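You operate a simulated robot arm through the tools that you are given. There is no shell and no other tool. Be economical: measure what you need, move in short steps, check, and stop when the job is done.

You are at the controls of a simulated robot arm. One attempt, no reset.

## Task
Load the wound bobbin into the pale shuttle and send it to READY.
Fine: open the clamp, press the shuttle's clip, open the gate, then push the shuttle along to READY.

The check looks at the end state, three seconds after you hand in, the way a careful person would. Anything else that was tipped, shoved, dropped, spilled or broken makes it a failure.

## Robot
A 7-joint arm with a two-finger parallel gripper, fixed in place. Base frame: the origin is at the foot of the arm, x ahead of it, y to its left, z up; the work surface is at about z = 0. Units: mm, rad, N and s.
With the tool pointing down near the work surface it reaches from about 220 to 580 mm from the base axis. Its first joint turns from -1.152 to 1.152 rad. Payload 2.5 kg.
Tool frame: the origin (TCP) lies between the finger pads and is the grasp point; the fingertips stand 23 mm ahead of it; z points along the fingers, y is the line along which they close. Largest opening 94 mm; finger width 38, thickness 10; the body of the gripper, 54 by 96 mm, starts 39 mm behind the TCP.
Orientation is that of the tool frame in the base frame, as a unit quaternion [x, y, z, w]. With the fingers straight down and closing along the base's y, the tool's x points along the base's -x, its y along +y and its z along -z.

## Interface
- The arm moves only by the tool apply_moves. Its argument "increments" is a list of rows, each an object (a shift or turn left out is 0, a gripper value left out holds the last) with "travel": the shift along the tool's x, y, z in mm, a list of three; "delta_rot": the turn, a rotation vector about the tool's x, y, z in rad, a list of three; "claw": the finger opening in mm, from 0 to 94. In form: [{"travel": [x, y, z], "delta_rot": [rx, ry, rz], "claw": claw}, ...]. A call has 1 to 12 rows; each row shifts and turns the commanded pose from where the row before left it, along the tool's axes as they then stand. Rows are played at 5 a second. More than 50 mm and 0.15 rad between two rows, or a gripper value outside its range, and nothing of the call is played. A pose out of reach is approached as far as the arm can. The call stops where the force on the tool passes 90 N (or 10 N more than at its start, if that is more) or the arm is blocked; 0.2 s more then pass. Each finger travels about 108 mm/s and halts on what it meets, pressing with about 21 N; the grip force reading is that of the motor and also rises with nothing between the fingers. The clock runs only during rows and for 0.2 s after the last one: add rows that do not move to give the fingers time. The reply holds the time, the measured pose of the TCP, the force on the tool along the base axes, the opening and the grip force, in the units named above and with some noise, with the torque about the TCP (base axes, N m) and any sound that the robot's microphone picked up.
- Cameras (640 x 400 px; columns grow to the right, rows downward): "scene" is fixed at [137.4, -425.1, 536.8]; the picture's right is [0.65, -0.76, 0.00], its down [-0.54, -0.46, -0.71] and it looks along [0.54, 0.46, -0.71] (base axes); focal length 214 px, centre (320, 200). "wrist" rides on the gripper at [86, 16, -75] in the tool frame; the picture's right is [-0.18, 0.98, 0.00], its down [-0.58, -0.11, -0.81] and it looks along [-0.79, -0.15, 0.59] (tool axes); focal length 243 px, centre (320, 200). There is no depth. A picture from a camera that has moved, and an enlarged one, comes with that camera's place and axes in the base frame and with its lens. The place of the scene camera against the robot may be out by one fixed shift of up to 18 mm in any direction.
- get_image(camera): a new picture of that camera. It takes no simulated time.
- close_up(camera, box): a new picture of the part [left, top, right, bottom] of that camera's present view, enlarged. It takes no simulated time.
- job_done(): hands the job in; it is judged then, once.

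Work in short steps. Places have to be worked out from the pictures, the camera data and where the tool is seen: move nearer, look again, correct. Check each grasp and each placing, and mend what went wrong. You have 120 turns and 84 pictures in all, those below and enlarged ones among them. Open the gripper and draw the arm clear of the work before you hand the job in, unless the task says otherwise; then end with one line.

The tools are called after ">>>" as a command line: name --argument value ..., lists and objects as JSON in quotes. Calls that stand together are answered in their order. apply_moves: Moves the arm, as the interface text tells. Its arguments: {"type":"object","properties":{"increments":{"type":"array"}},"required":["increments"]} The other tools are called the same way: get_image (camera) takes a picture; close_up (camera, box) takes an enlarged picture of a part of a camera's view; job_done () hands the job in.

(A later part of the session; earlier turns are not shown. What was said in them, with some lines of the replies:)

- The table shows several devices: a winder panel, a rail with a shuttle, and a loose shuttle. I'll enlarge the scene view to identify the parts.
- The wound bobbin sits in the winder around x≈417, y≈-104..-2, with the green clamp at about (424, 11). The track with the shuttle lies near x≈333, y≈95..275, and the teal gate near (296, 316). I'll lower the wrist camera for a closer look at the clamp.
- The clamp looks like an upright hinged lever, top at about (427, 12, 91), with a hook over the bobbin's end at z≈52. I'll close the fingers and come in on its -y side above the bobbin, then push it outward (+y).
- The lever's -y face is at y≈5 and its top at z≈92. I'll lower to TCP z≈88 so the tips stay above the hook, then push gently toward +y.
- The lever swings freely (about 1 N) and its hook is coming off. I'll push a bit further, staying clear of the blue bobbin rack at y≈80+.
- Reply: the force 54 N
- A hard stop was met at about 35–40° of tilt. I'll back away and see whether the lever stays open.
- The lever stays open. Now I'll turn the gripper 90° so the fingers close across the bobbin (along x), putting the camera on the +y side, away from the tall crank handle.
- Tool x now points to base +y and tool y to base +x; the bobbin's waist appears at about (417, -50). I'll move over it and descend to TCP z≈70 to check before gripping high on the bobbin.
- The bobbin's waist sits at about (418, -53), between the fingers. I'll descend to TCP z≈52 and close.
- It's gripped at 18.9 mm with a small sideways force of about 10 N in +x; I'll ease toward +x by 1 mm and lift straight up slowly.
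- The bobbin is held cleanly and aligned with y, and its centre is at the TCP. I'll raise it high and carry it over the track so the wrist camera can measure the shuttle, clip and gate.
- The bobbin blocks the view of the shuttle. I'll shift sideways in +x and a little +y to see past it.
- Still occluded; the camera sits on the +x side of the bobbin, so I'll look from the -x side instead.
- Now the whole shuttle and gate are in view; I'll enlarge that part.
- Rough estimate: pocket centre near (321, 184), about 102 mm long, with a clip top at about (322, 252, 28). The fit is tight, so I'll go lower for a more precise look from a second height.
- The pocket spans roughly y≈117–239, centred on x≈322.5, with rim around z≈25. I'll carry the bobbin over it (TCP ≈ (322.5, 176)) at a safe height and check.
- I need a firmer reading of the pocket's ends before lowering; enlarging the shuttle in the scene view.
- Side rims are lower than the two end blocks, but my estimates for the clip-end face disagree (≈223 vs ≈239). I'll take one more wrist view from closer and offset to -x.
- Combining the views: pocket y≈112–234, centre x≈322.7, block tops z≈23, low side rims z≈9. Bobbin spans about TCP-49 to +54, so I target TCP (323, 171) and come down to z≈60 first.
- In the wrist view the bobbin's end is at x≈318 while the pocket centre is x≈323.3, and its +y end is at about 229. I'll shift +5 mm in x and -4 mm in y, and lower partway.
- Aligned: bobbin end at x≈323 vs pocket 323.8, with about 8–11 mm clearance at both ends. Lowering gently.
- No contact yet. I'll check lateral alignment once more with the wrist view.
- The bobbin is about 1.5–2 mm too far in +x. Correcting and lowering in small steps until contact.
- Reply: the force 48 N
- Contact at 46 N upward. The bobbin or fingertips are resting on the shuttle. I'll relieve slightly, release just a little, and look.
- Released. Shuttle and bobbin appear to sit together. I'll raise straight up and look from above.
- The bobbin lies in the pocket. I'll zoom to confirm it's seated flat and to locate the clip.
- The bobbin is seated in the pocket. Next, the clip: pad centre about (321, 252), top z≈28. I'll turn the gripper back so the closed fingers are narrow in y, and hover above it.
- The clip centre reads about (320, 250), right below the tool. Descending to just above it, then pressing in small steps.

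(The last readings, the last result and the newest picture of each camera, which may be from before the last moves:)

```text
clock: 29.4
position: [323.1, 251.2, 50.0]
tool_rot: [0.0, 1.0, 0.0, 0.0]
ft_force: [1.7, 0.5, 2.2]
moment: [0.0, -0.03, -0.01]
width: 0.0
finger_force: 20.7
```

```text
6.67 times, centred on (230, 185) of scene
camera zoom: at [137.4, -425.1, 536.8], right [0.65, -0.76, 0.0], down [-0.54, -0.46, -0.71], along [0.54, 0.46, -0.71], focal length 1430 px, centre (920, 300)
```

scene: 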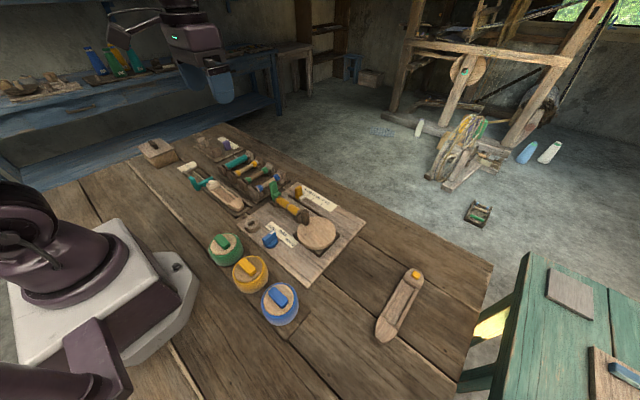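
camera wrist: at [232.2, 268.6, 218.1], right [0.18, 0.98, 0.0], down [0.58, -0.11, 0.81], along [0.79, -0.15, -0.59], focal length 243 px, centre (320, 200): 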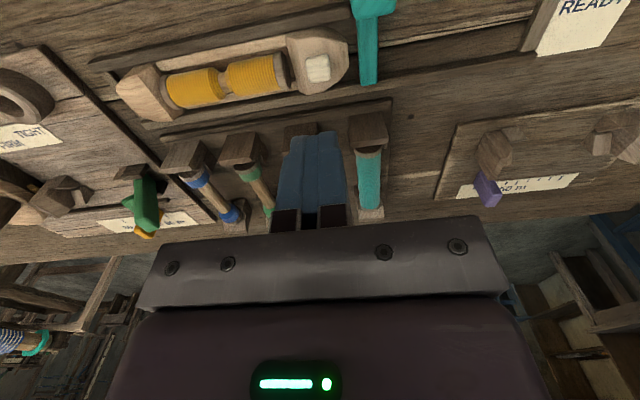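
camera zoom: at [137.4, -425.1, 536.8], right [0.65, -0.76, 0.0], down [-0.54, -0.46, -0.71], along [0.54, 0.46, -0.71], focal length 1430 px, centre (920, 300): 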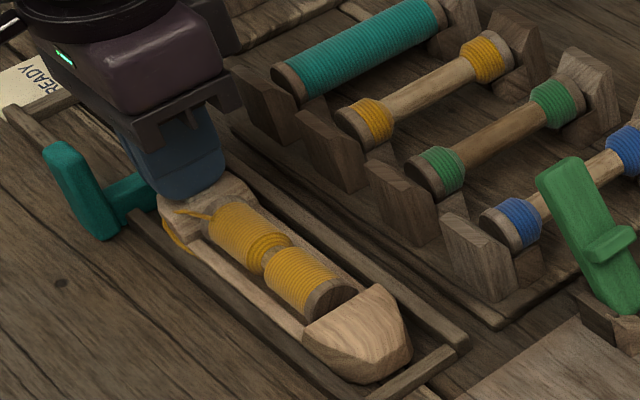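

Pressing has produced a yellow thread at the clip; force is only 2 N. I'll press a bit further.

>>> apply_moves --increments '[{"travel": [0, 0, 1.5]}, {"travel": [0, 0, 1.5]}, {"travel": [0, 0, 1]}, {}]'

>>> close_up --camera "scene" --box '[190, 155, 270, 215]'

```text
clock: 30.4
position: [322.7, 251.9, 46.8]
tool_rot: [0.001, 1.0, 0.001, 0.001]
ft_force: [-11.9, -10.6, 50.1]
moment: [-0.37, 0.46, 0.0]
width: 0.4
finger_force: 21.1
```

```text
6.67 times, centred on (230, 185) of scene
camera zoom: at [137.3, -425.2, 536.8], right [0.65, -0.76, 0.0], down [-0.54, -0.46, -0.71], along [0.54, 0.46, -0.71], focal length 1430 px, centre (920, 300)
```

zoom: 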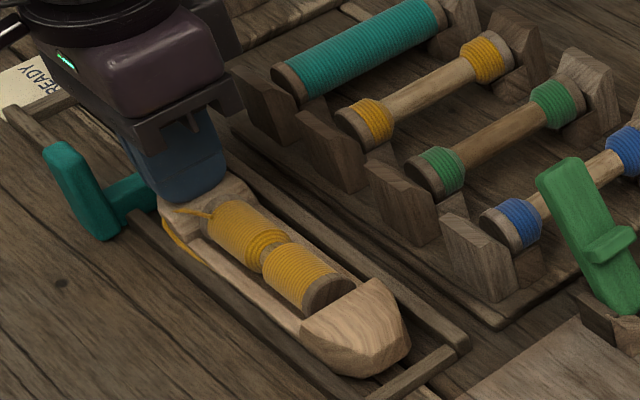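

The clip bottomed out at 50 N. Raising to check the clip and to view the gate.

>>> apply_moves --increments '[{"travel": [0, 0, -10]}, {"travel": [0, 0, -40]}, {"travel": [10, 0, -45]}, {"travel": [40, 0, 0]}, {}]'

>>> get_image --camera "wrist"

>>> close_up --camera "scene" --box '[180, 155, 260, 215]'

```text
clock: 31.6
position: [270.2, 249.0, 145.2]
tool_rot: [0.001, 1.0, 0.001, 0.0]
ft_force: [0.2, 0.5, -0.4]
moment: [0.0, 0.02, -0.04]
width: 0.0
finger_force: 21.0
```

```text
37 pictures are left
camera wrist: at [182.5, 266.6, 220.2], right [0.18, 0.98, 0.0], down [0.58, -0.11, 0.81], along [0.79, -0.15, -0.59], focal length 243 px, centre (320, 200)
```

wrist: 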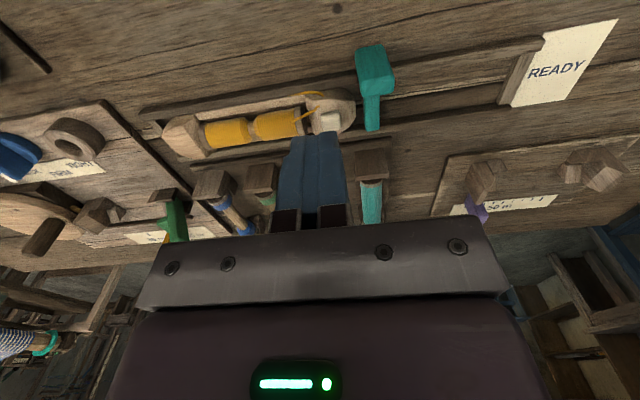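

```text
6.67 times, centred on (220, 185) of scene
camera zoom: at [137.4, -425.1, 536.8], right [0.65, -0.76, 0.0], down [-0.54, -0.46, -0.71], along [0.54, 0.46, -0.71], focal length 1430 px, centre (987, 300)
```

zoom: 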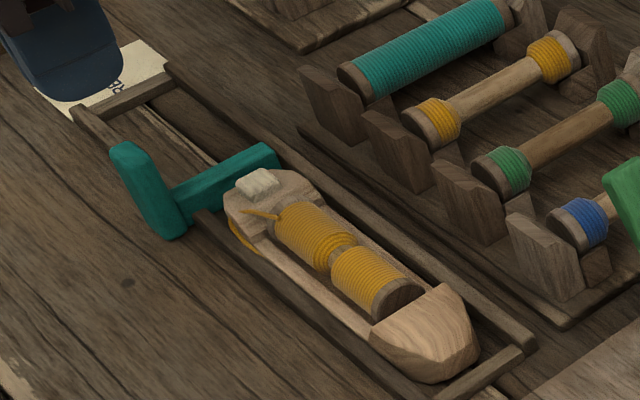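

Clip pressed with the thread caught under it. Now a close look at the gate and track.

>>> close_up --camera "wrist" --box '[290, 20, 610, 160]'

>>> close_up --camera "scene" --box '[180, 160, 228, 196]'

```text
2.00 times, centred on (450, 90) of wrist
camera zoom: at [182.5, 266.6, 220.2], right [0.18, 0.98, 0.0], down [0.58, -0.11, 0.81], along [0.79, -0.15, -0.59], focal length 485 px, centre (60, 420)
```

zoom: 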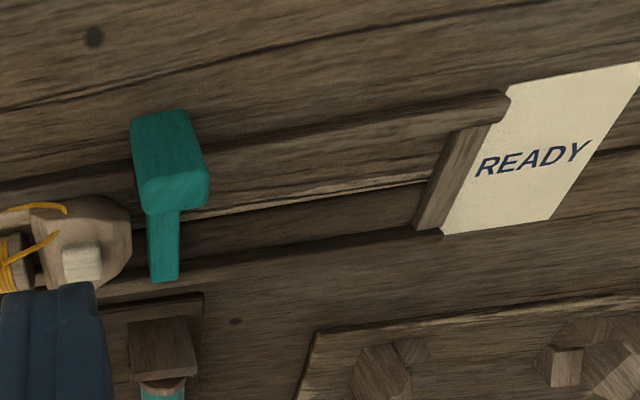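

```text
11.11 times, centred on (204, 178) of scene
camera zoom: at [137.4, -425.1, 536.8], right [0.65, -0.76, 0.0], down [-0.54, -0.46, -0.71], along [0.54, 0.46, -0.71], focal length 2383 px, centre (1609, 444)
```

zoom: 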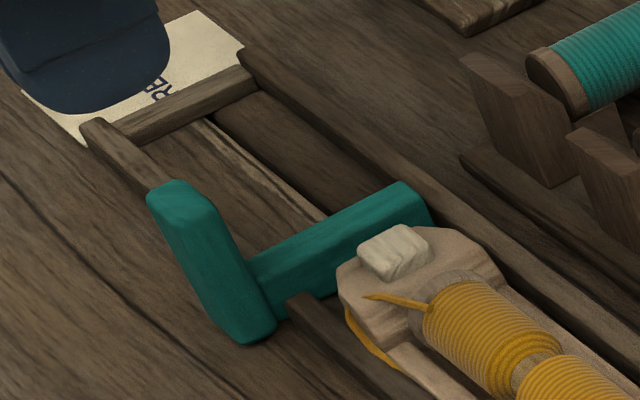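

The gate: a teal handle at about x 274–288, y 280–302, top z≈52, with a bar through the rail gap across the track to x≈338. I'll approach with fingers straddling the handle in y, offset to -x so as to clear the shuttle.

>>> apply_moves --increments '[{"travel": [-3, 22, 10], "claw": 42}, {"travel": [-3, 20, 20]}, {"travel": [0, 0, 20]}, {}]'

>>> get_image --camera "wrist"

>>> close_up --camera "scene" --box '[180, 145, 260, 205]'

```text
clock: 32.6
position: [276.8, 293.0, 92.9]
tool_rot: [0.0, 1.0, 0.0, 0.0]
ft_force: [0.3, -0.3, -0.4]
moment: [-0.01, 0.01, -0.03]
width: 42.1
finger_force: 0.2
```

```text
33 pictures are left
camera wrist: at [189.1, 309.9, 168.2], right [0.18, 0.98, 0.0], down [0.58, -0.11, 0.81], along [0.79, -0.15, -0.59], focal length 243 px, centre (320, 200)
```

wrist: 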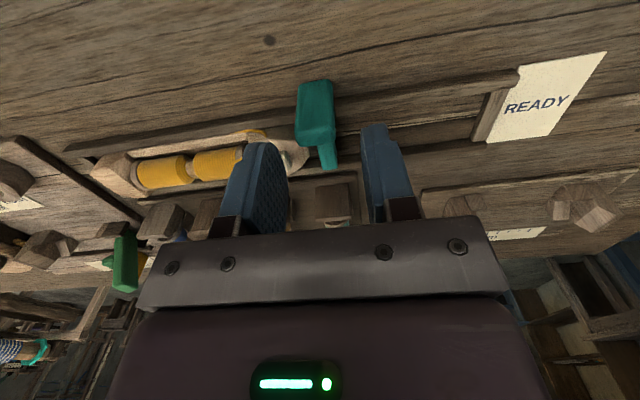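

```text
6.67 times, centred on (220, 175) of scene
camera zoom: at [137.4, -425.1, 536.8], right [0.65, -0.76, 0.0], down [-0.54, -0.46, -0.71], along [0.54, 0.46, -0.71], focal length 1430 px, centre (987, 367)
```

zoom: 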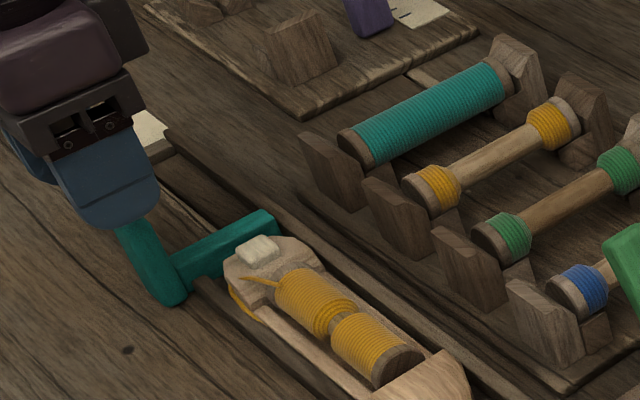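

Handle confirmed at about (282, 290.5), top z≈52. Descending around it to TCP z≈48 and closing.

>>> apply_moves --increments '[{"travel": [-2, -2, 20]}, {"travel": [0, 0, 15]}, {"travel": [0, 0, 10]}, {"claw": 20}, {"claw": 10}, {}]'

>>> get_image --camera "wrist"

```text
clock: 34.0
position: [279.6, 289.4, 46.2]
tool_rot: [0.001, 1.0, -0.003, -0.001]
ft_force: [-1.1, -21.5, 6.3]
moment: [0.69, 0.01, 0.25]
width: 23.7
finger_force: 45.1
```

```text
31 pictures are left
camera wrist: at [191.4, 306.6, 121.5], right [0.19, 0.98, 0.0], down [0.58, -0.11, 0.81], along [0.79, -0.15, -0.59], focal length 243 px, centre (320, 200)
```

wrist: 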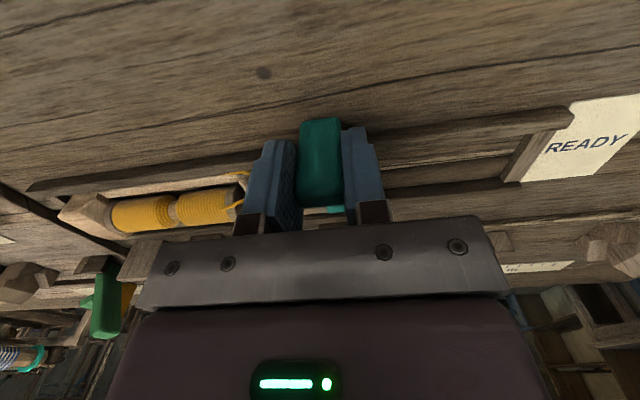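

Gripped at 23.7 mm with a -21 N side load; I'll relieve 1 mm in -y and then pull toward -x gently, watching forces.

>>> apply_moves --increments '[{"travel": [0, -1.5, 0]}, {"travel": [2, 0, 0]}, {"travel": [4, 0, 0]}, {"travel": [4, 0, 0]}]'

>>> close_up --camera "scene" --box '[180, 145, 260, 205]'

```text
clock: 35.0
position: [268.8, 288.0, 46.7]
tool_rot: [0.0, 1.0, 0.0, 0.001]
ft_force: [0.5, -23.1, 29.9]
moment: [0.04, 0.88, 0.17]
width: 23.8
finger_force: 45.1
```

```text
6.67 times, centred on (220, 175) of scene
camera zoom: at [137.4, -425.2, 536.8], right [0.65, -0.76, 0.0], down [-0.54, -0.46, -0.71], along [0.54, 0.46, -0.71], focal length 1430 px, centre (987, 367)
```

zoom: 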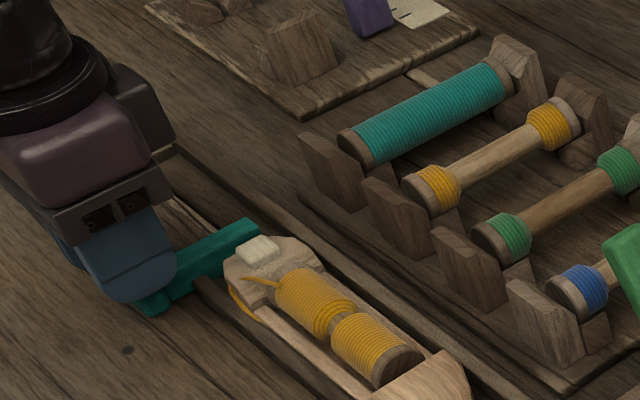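

The bar slides along -x with the handle—a sliding bolt. I'll continue pulling it out, relaxing upward 1 mm.

>>> apply_moves --increments '[{"travel": [6, -0.5, -1]}, {"travel": [8, 0, 0]}, {"travel": [8, 0, 0]}, {"travel": [8, 0, 0]}, {"travel": [8, 0, 0]}]'

>>> close_up --camera "scene" --box '[180, 145, 260, 205]'

```text
clock: 36.2
position: [230.9, 288.8, 46.0]
tool_rot: [0.0, 1.0, 0.002, 0.0]
ft_force: [1.4, 3.3, 8.3]
moment: [-0.79, -0.24, -0.14]
width: 23.7
finger_force: 44.9
```

```text
6.67 times, centred on (220, 175) of scene
camera zoom: at [137.4, -425.1, 536.8], right [0.65, -0.76, 0.0], down [-0.54, -0.46, -0.71], along [0.54, 0.46, -0.71], focal length 1430 px, centre (987, 367)
```

zoom: 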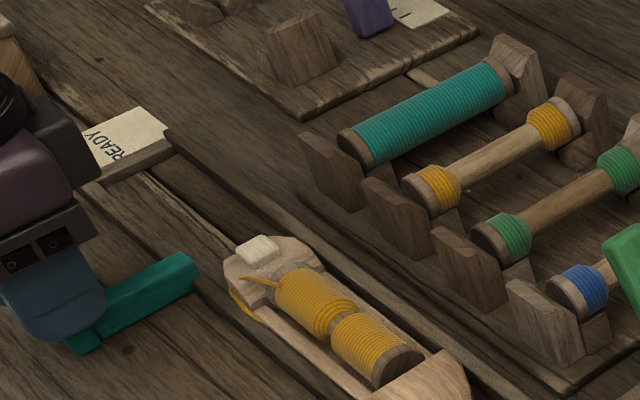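

The bar end has moved ~48 mm, to about x≈290, near the rail. Pulling another bit until it stops or is well clear.

>>> apply_moves --increments '[{"travel": [5, 0, 0]}, {"travel": [5, 0, 0]}, {}]'

>>> get_image --camera "wrist"

>>> close_up --camera "scene" --box '[170, 145, 250, 205]'

```text
clock: 37.0
position: [223.8, 289.2, 46.8]
tool_rot: [-0.001, 1.0, 0.003, 0.003]
ft_force: [26.1, 18.1, -32.4]
moment: [-0.79, -0.19, 0.29]
width: 23.7
finger_force: 44.9
```

```text
28 pictures are left
camera wrist: at [134.1, 305.8, 121.2], right [0.18, 0.98, 0.01], down [0.58, -0.11, 0.81], along [0.8, -0.15, -0.59], focal length 243 px, centre (320, 200)
```

wrist: 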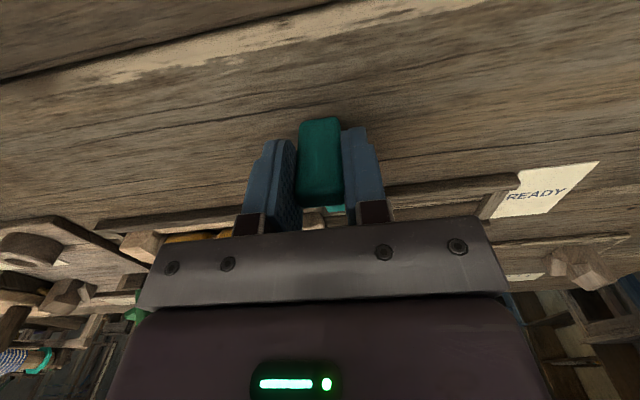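

```text
6.67 times, centred on (210, 175) of scene
camera zoom: at [137.5, -425.0, 536.9], right [0.65, -0.76, 0.0], down [-0.54, -0.46, -0.7], along [0.54, 0.46, -0.71], focal length 1430 px, centre (1053, 367)
```

zoom: 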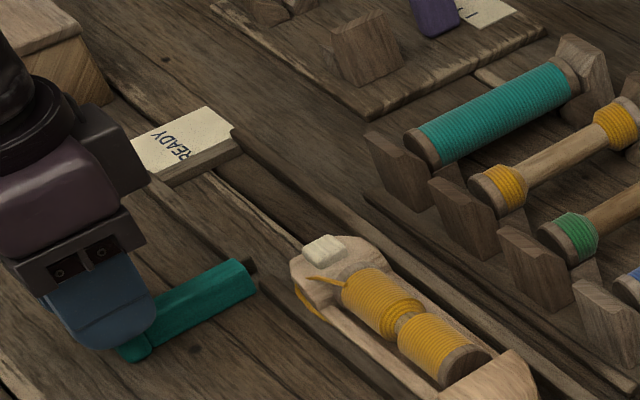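

The bolt hit its stop (26 N) and is clear of the track. Releasing and rising.

>>> apply_moves --increments '[{"travel": [-2, 0, 0]}, {"claw": 42}, {}, {"travel": [0, 0, -15]}, {"travel": [0, 0, -45]}, {"travel": [-20, -20, -30], "claw": 0}]'

>>> get_image --camera "wrist"

>>> close_up --camera "scene" --box '[170, 145, 270, 220]'

```text
clock: 38.4
position: [243.7, 269.6, 138.2]
tool_rot: [0.0, 1.0, -0.001, -0.001]
ft_force: [0.0, 0.2, 0.7]
moment: [-0.01, 0.01, -0.05]
width: 0.2
finger_force: 20.8
```

```text
26 pictures are left
camera wrist: at [155.4, 286.3, 213.8], right [0.18, 0.98, 0.0], down [0.58, -0.11, 0.81], along [0.79, -0.15, -0.59], focal length 243 px, centre (320, 200)
```

wrist: 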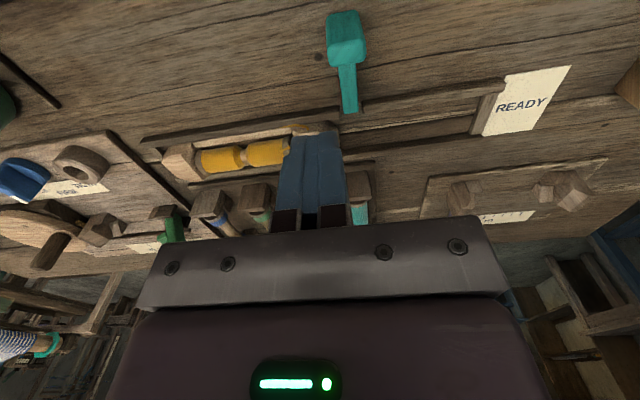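

```text
5.33 times, centred on (220, 182) of scene
camera zoom: at [137.4, -425.0, 536.8], right [0.65, -0.76, 0.0], down [-0.54, -0.46, -0.71], along [0.54, 0.46, -0.71], focal length 1144 px, centre (853, 293)
```

zoom: 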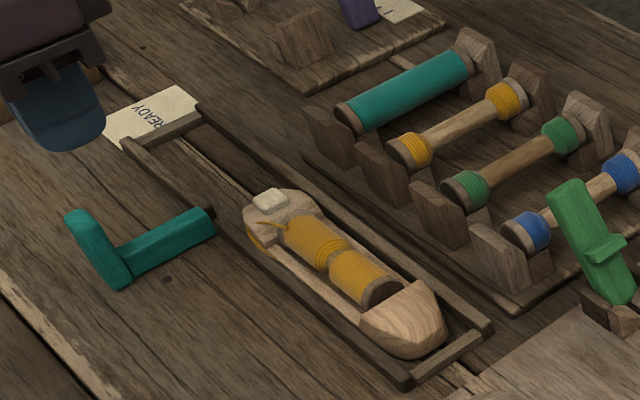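

Gate open, track clear. The gap behind the nose is too small for fingers, so I'll grip the nose block by its sides (closing along x) and slide the shuttle. Moving above the nose and turning the gripper.

>>> apply_moves --increments '[{"travel": [-20, -41, 0]}, {"travel": [-20, -41, 0]}, {"travel": [-20, -41, 0]}, {"travel": [-19.5, -41, 0], "claw": 66}]'

>>> apply_moves --increments '[{"delta_rot": [0, 0, 0.1428]}, {"delta_rot": [0, 0, 0.1428]}, {"delta_rot": [0, 0, 0.1428]}, {"delta_rot": [0, 0, 0.1428]}, {"delta_rot": [0, 0, 0.1428]}, {"delta_rot": [0, 0, 0.1428]}, {"delta_rot": [0, 0, 0.1428]}, {"delta_rot": [0, 0, 0.1428]}, {"delta_rot": [0, 0, 0.1428]}, {"delta_rot": [0, 0, 0.1428]}, {"delta_rot": [0, 0, 0.1428]}]'

>>> get_image --camera "wrist"

>>> close_up --camera "scene" --box '[215, 180, 275, 225]'

```text
clock: 39.4
position: [326.8, 104.2, 133.4]
tool_rot: [0.0, 1.0, 0.0, 0.0]
ft_force: [-0.1, 0.5, 0.5]
moment: [-0.03, 0.01, -0.03]
width: 66.1
finger_force: 0.0
```

```text
clock: 41.8
position: [322.6, 105.2, 136.3]
tool_rot: [0.708, 0.706, 0.0, 0.0]
ft_force: [-0.4, 0.1, -0.3]
moment: [-0.01, 0.01, -0.02]
width: 66.0
finger_force: 0.2
```

```text
24 pictures are left
camera wrist: at [337.2, 192.1, 211.4], right [0.98, -0.19, 0.0], down [-0.11, -0.58, 0.81], along [-0.15, -0.79, -0.59], focal length 243 px, centre (320, 200)
```

wrist: 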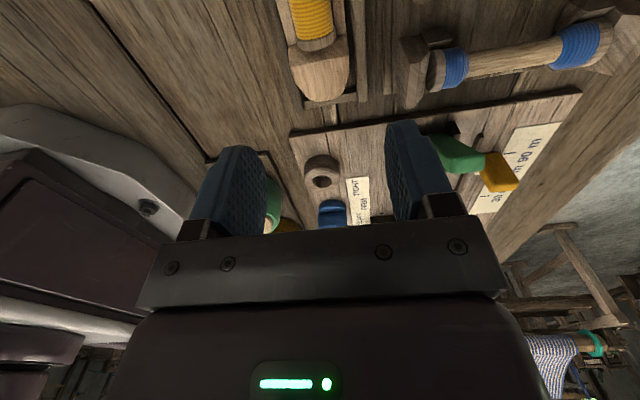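

```text
8.89 times, centred on (245, 202) of scene
camera zoom: at [137.4, -425.1, 536.8], right [0.65, -0.76, 0.0], down [-0.54, -0.46, -0.71], along [0.54, 0.46, -0.71], focal length 1906 px, centre (987, 178)
```

zoom: 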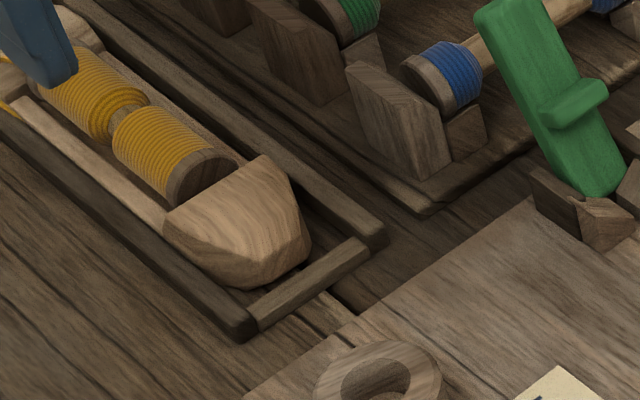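

Zooming on the nose to place the fingers.

>>> close_up --camera "wrist" --box '[240, 0, 432, 120]'

```text
3.33 times, centred on (336, 60) of wrist
camera zoom: at [337.2, 192.1, 211.4], right [0.98, -0.19, 0.0], down [-0.11, -0.58, 0.81], along [-0.15, -0.79, -0.59], focal length 809 px, centre (267, 667)
```

zoom: 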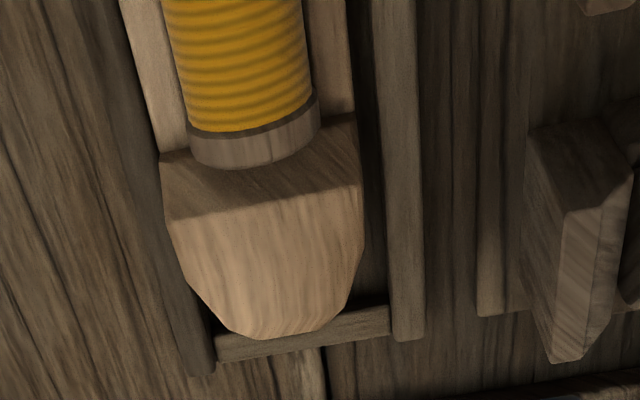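

The nose block spans x≈299–342, straight-sided over y≈98–110, with top z≈23 and rails about 10 mm high. I'll lower to TCP z≈38 (tips ≈15, above the rails) at (321, 107) and close.

>>> apply_moves --increments '[{"travel": [2, -1.5, 40]}, {"travel": [0, 0, 35]}, {"travel": [0, 0, 15]}, {"travel": [0, 0, 7]}, {}]'

>>> close_up --camera "scene" --box '[205, 165, 285, 225]'

```text
clock: 43.0
position: [321.0, 105.8, 39.6]
tool_rot: [0.707, 0.707, 0.0, 0.0]
ft_force: [0.2, -0.8, 0.2]
moment: [0.04, 0.05, 0.01]
width: 66.0
finger_force: 0.1
```

```text
6.67 times, centred on (245, 195) of scene
camera zoom: at [137.4, -425.1, 536.8], right [0.65, -0.76, 0.0], down [-0.54, -0.46, -0.71], along [0.54, 0.46, -0.71], focal length 1430 px, centre (820, 233)
```

zoom: 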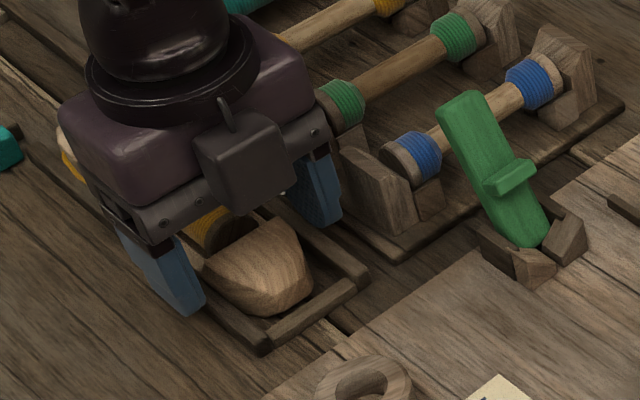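

Fingers straddle the nose, clear of the rack. Closing.

>>> apply_moves --increments '[{"travel": [0, 0, 1.5], "claw": 50}, {"claw": 42}, {"claw": 36}, {}]'

```text
clock: 44.0
position: [321.9, 107.1, 38.6]
tool_rot: [0.707, 0.707, 0.001, 0.002]
ft_force: [10.6, 1.1, 0.5]
moment: [0.02, -0.27, -0.15]
width: 43.5
finger_force: 21.5
```

Gripped at 43.5 mm, the nose width. Sliding gently toward +y, first a short test.

>>> apply_moves --increments '[{"travel": [4, 0.5, 0]}, {"travel": [6, 0, 0]}, {"travel": [8, 0, 0]}, {"travel": [10, 0, 0]}]'

>>> close_up --camera "scene" --box '[175, 150, 275, 225]'

```text
clock: 45.0
position: [322.4, 132.6, 37.9]
tool_rot: [0.708, 0.706, 0.001, 0.002]
ft_force: [12.2, -10.8, 13.8]
moment: [0.18, -0.35, -0.25]
width: 43.3
finger_force: 20.6
```

```text
5.33 times, centred on (225, 188) of scene
camera zoom: at [137.4, -425.1, 536.8], right [0.65, -0.76, 0.0], down [-0.54, -0.46, -0.71], along [0.54, 0.46, -0.71], focal length 1144 px, centre (827, 267)
```

zoom: 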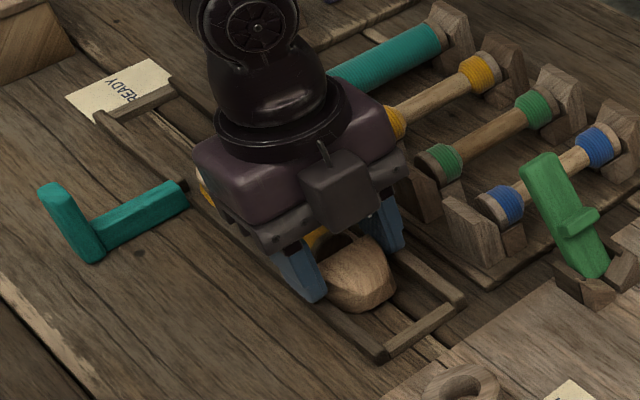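

The shuttle slides with about 11 N drag. Continuing in moderate steps past the gate.

>>> apply_moves --increments '[{"travel": [10, 0.5, 0]}, {"travel": [12, 0, 0]}, {"travel": [12, 0, 0]}, {"travel": [12, 0, 0]}, {"travel": [12, 0, 0]}]'

>>> close_up --camera "scene" --box '[165, 145, 265, 220]'

```text
clock: 46.2
position: [322.8, 193.2, 37.8]
tool_rot: [0.706, 0.708, 0.0, -0.001]
ft_force: [7.1, -2.3, -0.5]
moment: [-0.21, -0.2, -0.03]
width: 43.5
finger_force: 21.0
```

```text
5.33 times, centred on (215, 182) of scene
camera zoom: at [137.4, -425.1, 536.8], right [0.65, -0.76, 0.0], down [-0.54, -0.46, -0.71], along [0.54, 0.46, -0.71], focal length 1144 px, centre (880, 293)
```

zoom: 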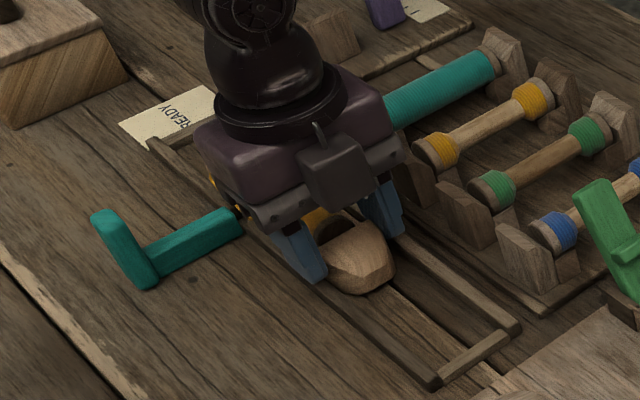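

Moved 86 mm so far. A few more steps, then check the remaining distance to the end bar.

>>> apply_moves --increments '[{"travel": [10, 0, 0]}, {"travel": [10, 0, 0]}, {"travel": [5, 0, 0]}]'

>>> get_image --camera "wrist"

>>> close_up --camera "scene" --box '[165, 145, 245, 205]'

```text
clock: 47.0
position: [323.9, 216.5, 37.7]
tool_rot: [0.707, 0.707, -0.001, -0.001]
ft_force: [0.7, -0.2, -0.3]
moment: [-0.1, 0.01, -0.02]
width: 43.3
finger_force: 21.1
```

```text
18 pictures are left
camera wrist: at [338.5, 304.1, 113.2], right [0.98, -0.18, 0.0], down [-0.11, -0.58, 0.81], along [-0.15, -0.79, -0.59], focal length 243 px, centre (320, 200)
```

wrist: 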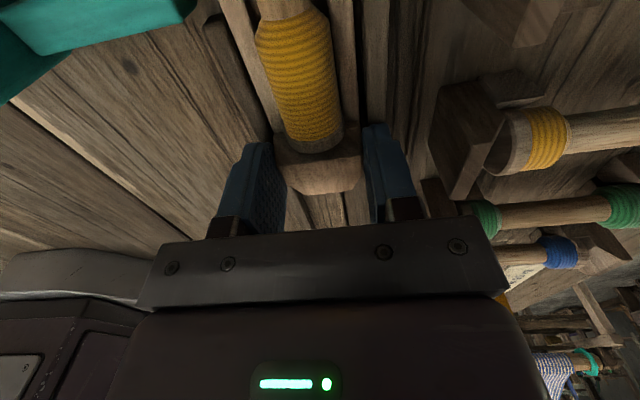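

```text
6.67 times, centred on (205, 175) of scene
camera zoom: at [137.4, -425.1, 536.8], right [0.65, -0.76, 0.0], down [-0.54, -0.46, -0.71], along [0.54, 0.46, -0.71], focal length 1430 px, centre (1087, 367)
```

zoom: 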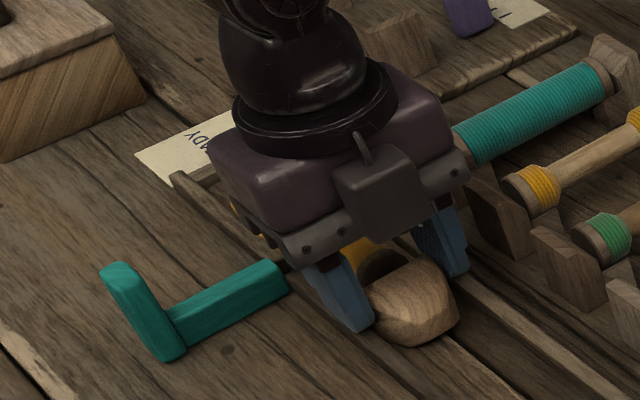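

Shuttle has moved ~109 mm; roughly 15–20 mm should remain. Small steps until the end stop is felt.

>>> apply_moves --increments '[{"travel": [4, 0, 0]}, {"travel": [3, 0, 0]}, {"travel": [3, 0, 0]}, {"travel": [2, 0, 0]}]'

```text
clock: 48.0
position: [323.1, 230.1, 39.1]
tool_rot: [0.707, 0.707, 0.0, 0.0]
ft_force: [0.0, 0.1, -0.2]
moment: [-0.07, -0.04, 0.04]
width: 43.6
finger_force: 21.3
```

No resistance yet; continuing in small steps.

>>> apply_moves --increments '[{"travel": [3, 0, 0]}, {"travel": [2, 0, 0]}, {"travel": [2, 0, 0]}, {"travel": [2, 0, 0]}]'

>>> close_up --camera "scene" --box '[165, 145, 245, 205]'

```text
clock: 49.0
position: [322.3, 239.8, 38.4]
tool_rot: [0.707, 0.707, 0.0, 0.0]
ft_force: [2.8, -0.2, -0.6]
moment: [-0.13, -0.06, -0.01]
width: 43.6
finger_force: 20.8
```

```text
6.67 times, centred on (205, 175) of scene
camera zoom: at [137.4, -425.1, 536.8], right [0.65, -0.76, 0.0], down [-0.54, -0.46, -0.71], along [0.54, 0.46, -0.71], focal length 1430 px, centre (1087, 367)
```

zoom: 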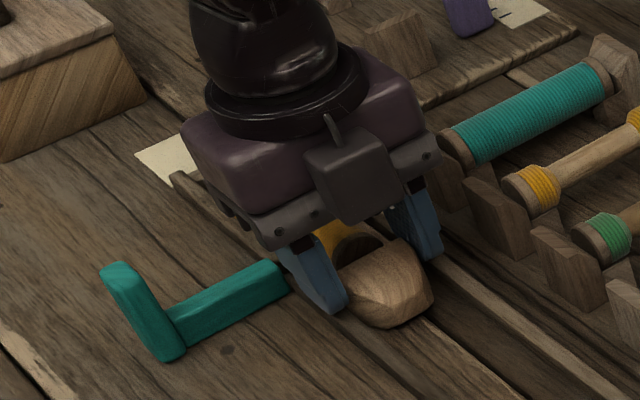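

Still free. The finger remains clear of the bolt (y≈279). Continuing a few mm with force watch.

>>> apply_moves --increments '[{"travel": [2, 0, 0]}, {"travel": [2, 0, 0]}, {"travel": [2, 0, 0]}]'

>>> close_up --camera "wrist" --box '[0, 0, 400, 250]'

```text
clock: 49.8
position: [322.4, 243.6, 37.5]
tool_rot: [0.708, 0.707, -0.002, 0.001]
ft_force: [-2.7, -18.2, 8.2]
moment: [-0.01, 0.02, 0.05]
width: 43.4
finger_force: 21.1
```

```text
1.60 times, centred on (200, 125) of wrist
camera zoom: at [337.3, 330.4, 112.3], right [0.98, -0.19, 0.0], down [-0.11, -0.58, 0.81], along [-0.15, -0.8, -0.59], focal length 388 px, centre (512, 320)
```

zoom: 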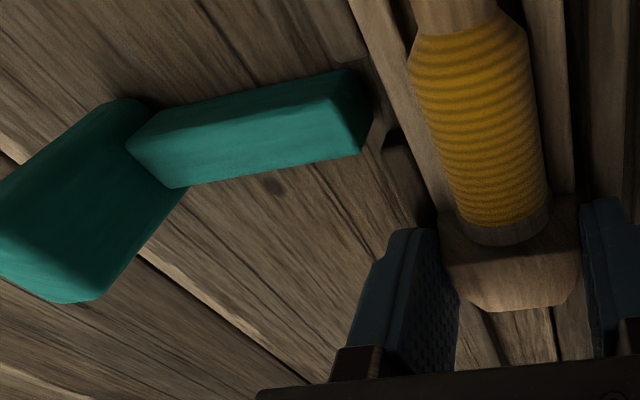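

Resistance of 18 N at y≈244 – probably the end stop. One more small push to confirm.

>>> apply_moves --increments '[{"travel": [1.5, 0, 0]}, {}]'

```text
clock: 50.4
position: [323.4, 244.7, 37.6]
tool_rot: [0.708, 0.707, -0.003, 0.0]
ft_force: [-0.7, -21.0, 1.5]
moment: [-0.42, 0.01, 0.02]
width: 43.8
finger_force: 21.3
```

Force holds at the stop. Releasing straight out and rising to verify the result.

>>> apply_moves --increments '[{"travel": [-1, 0, 0]}, {"claw": 54}, {}, {"travel": [0, 0, -15]}, {"travel": [0, 0, -45]}, {"travel": [0, 0, -45]}, {"travel": [-40, -40, -20]}, {"travel": [-40, -40, 0]}, {"travel": [-40, 0, 0]}]'

>>> close_up --camera "scene" --box '[150, 140, 270, 215]'

>>> get_image --camera "scene"

```text
refused: row 7 steps farther than a row can; nothing moved
```

```text
5.33 times, centred on (210, 178) of scene
camera zoom: at [137.4, -425.1, 536.8], right [0.65, -0.76, 0.0], down [-0.54, -0.46, -0.71], along [0.54, 0.46, -0.71], focal length 1144 px, centre (907, 320)
```

zoom: 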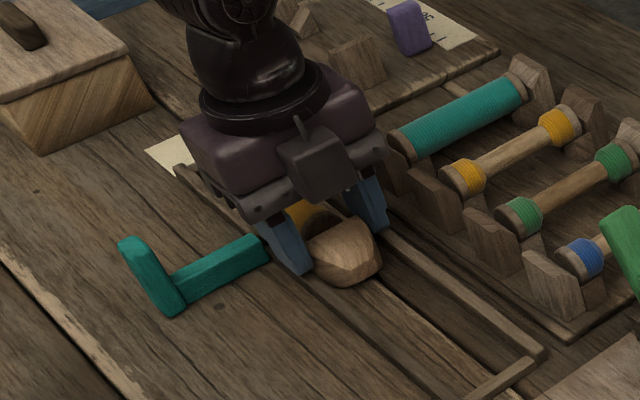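

```text
13 pictures are left
```

scene: 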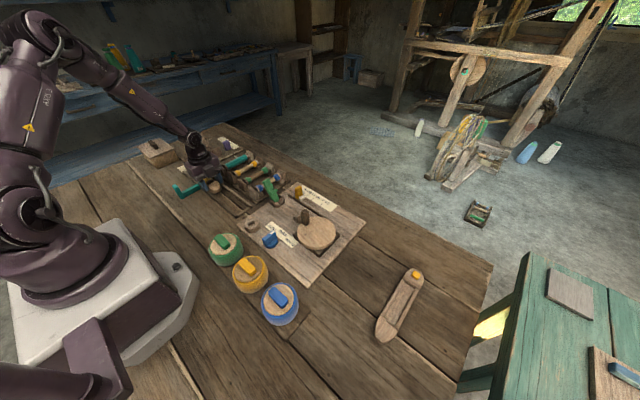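

One row was too long, so nothing moved. Repeating with shorter steps.

>>> apply_moves --increments '[{"travel": [-1, 0, 0]}, {"claw": 54}, {}, {"travel": [0, 0, -15]}, {"travel": [0, 0, -45]}, {"travel": [0, 0, -45]}, {"travel": [-30, -30, -15]}, {"travel": [-30, -30, 0]}, {"travel": [-40, 0, 0]}, {"travel": [-40, 0, 0]}]'

>>> close_up --camera "scene" --box '[150, 140, 270, 215]'

```text
clock: 52.6
position: [263.3, 108.0, 160.4]
tool_rot: [0.707, 0.707, -0.001, 0.001]
ft_force: [-0.1, 0.8, 0.4]
moment: [-0.03, 0.01, 0.0]
width: 54.0
finger_force: 0.1
```

```text
5.33 times, centred on (210, 178) of scene
camera zoom: at [137.4, -425.0, 536.8], right [0.65, -0.76, 0.0], down [-0.54, -0.46, -0.71], along [0.54, 0.46, -0.71], focal length 1144 px, centre (907, 320)
```

zoom: 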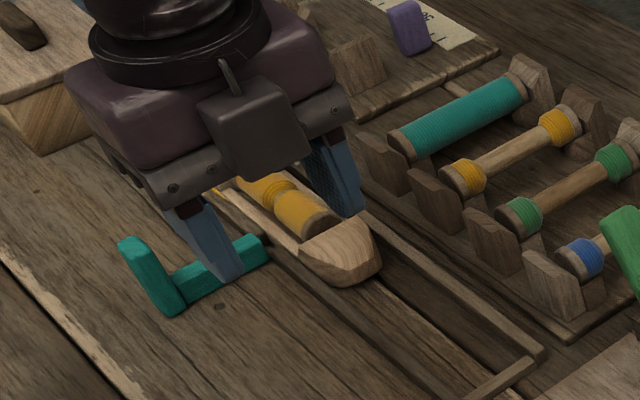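

The arm blocks the scene view; moving it higher and further away toward -y.

>>> apply_moves --increments '[{"travel": [0, 0, -45]}, {"travel": [0, 0, -45]}, {"travel": [-45, 0, 0]}, {"travel": [-45, 0, 0]}, {"travel": [-45, 0, 0]}, {"travel": [-45, 0, 0]}, {}]'

>>> close_up --camera "scene" --box '[150, 140, 270, 215]'

>>> get_image --camera "scene"

```text
clock: 54.2
position: [265.2, -70.9, 248.5]
tool_rot: [0.707, 0.707, 0.0, 0.0]
ft_force: [0.9, 0.0, -0.6]
moment: [0.04, 0.0, -0.01]
width: 53.9
finger_force: 0.0
```

```text
5.33 times, centred on (210, 178) of scene
camera zoom: at [137.4, -425.1, 536.8], right [0.65, -0.76, 0.0], down [-0.54, -0.46, -0.71], along [0.54, 0.46, -0.71], focal length 1144 px, centre (907, 320)
```

zoom: 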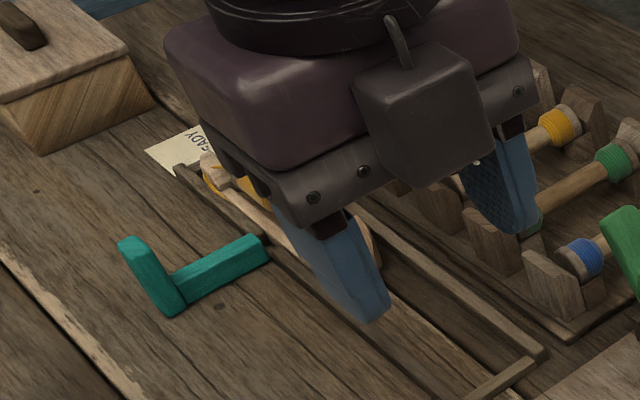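

```text
10 pictures are left
```

scene: 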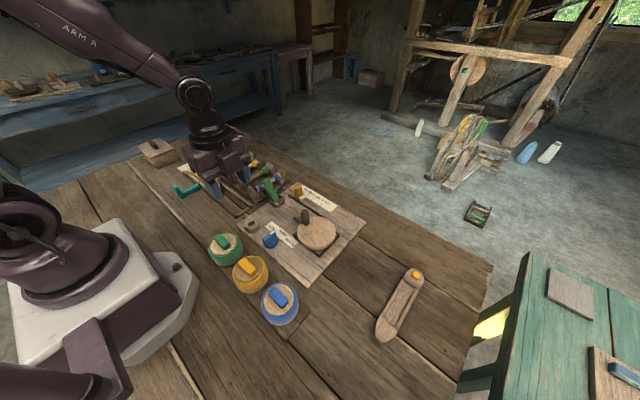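

Still in the line of sight; moving it to the +x side.

>>> apply_moves --increments '[{"travel": [0, 45, -15]}, {"travel": [0, 45, -15]}, {"travel": [-20, 40, 0]}, {"travel": [-40, 0, 0]}, {}]'

>>> close_up --camera "scene" --box '[160, 145, 256, 205]'

```text
clock: 55.4
position: [391.5, -133.8, 277.8]
tool_rot: [0.707, 0.707, 0.0, 0.0]
ft_force: [0.0, -0.4, 0.3]
moment: [0.01, 0.01, 0.0]
width: 54.1
finger_force: 0.0
```

```text
6.67 times, centred on (208, 175) of scene
camera zoom: at [137.4, -425.1, 536.8], right [0.65, -0.76, 0.0], down [-0.54, -0.46, -0.71], along [0.54, 0.46, -0.71], focal length 1430 px, centre (1067, 367)
```

zoom: 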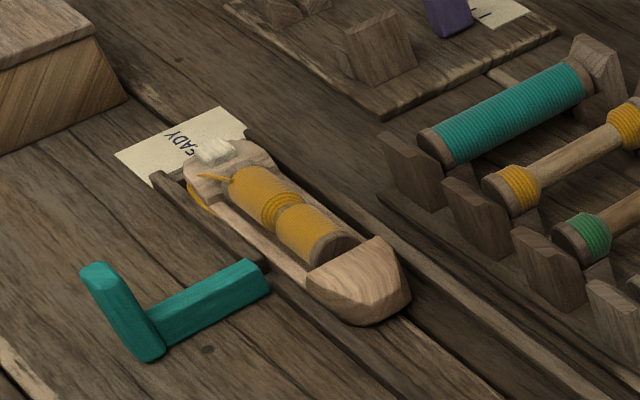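

The shuttle is at READY against the end bar with the bobbin in. One last zoom on the clip and a check of the winder area.

>>> close_up --camera "scene" --box '[178, 157, 218, 187]'

>>> get_image --camera "scene"

```text
13.33 times, centred on (198, 172) of scene
camera zoom: at [137.4, -425.1, 536.8], right [0.65, -0.76, 0.0], down [-0.54, -0.46, -0.71], along [0.54, 0.46, -0.71], focal length 2860 px, centre (1947, 573)
```

zoom: 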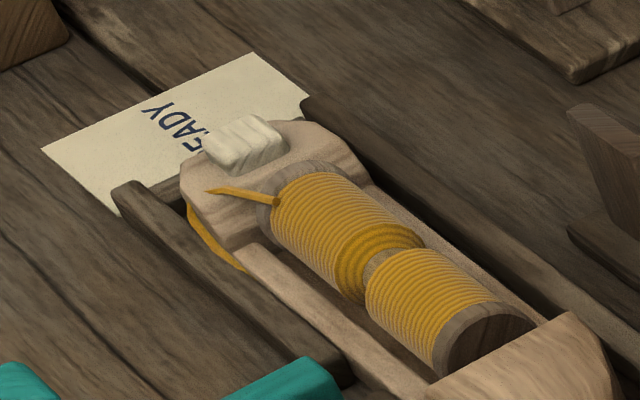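

```text
7 pictures are left
```

scene: 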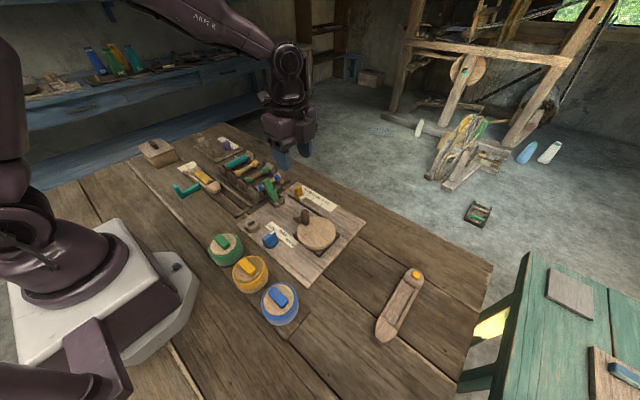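

The shuttle is in READY with the bobbin seated and the thread clipped. The gripper is open, the arm is clear and nothing else has moved, so I'm handing in.

>>> job_done

```text
The job is handed in.
```

The wound bobbin is in the pale shuttle with its clip pressed, the gate is open, and the shuttle is against the end bar at READY; the job is handed in.
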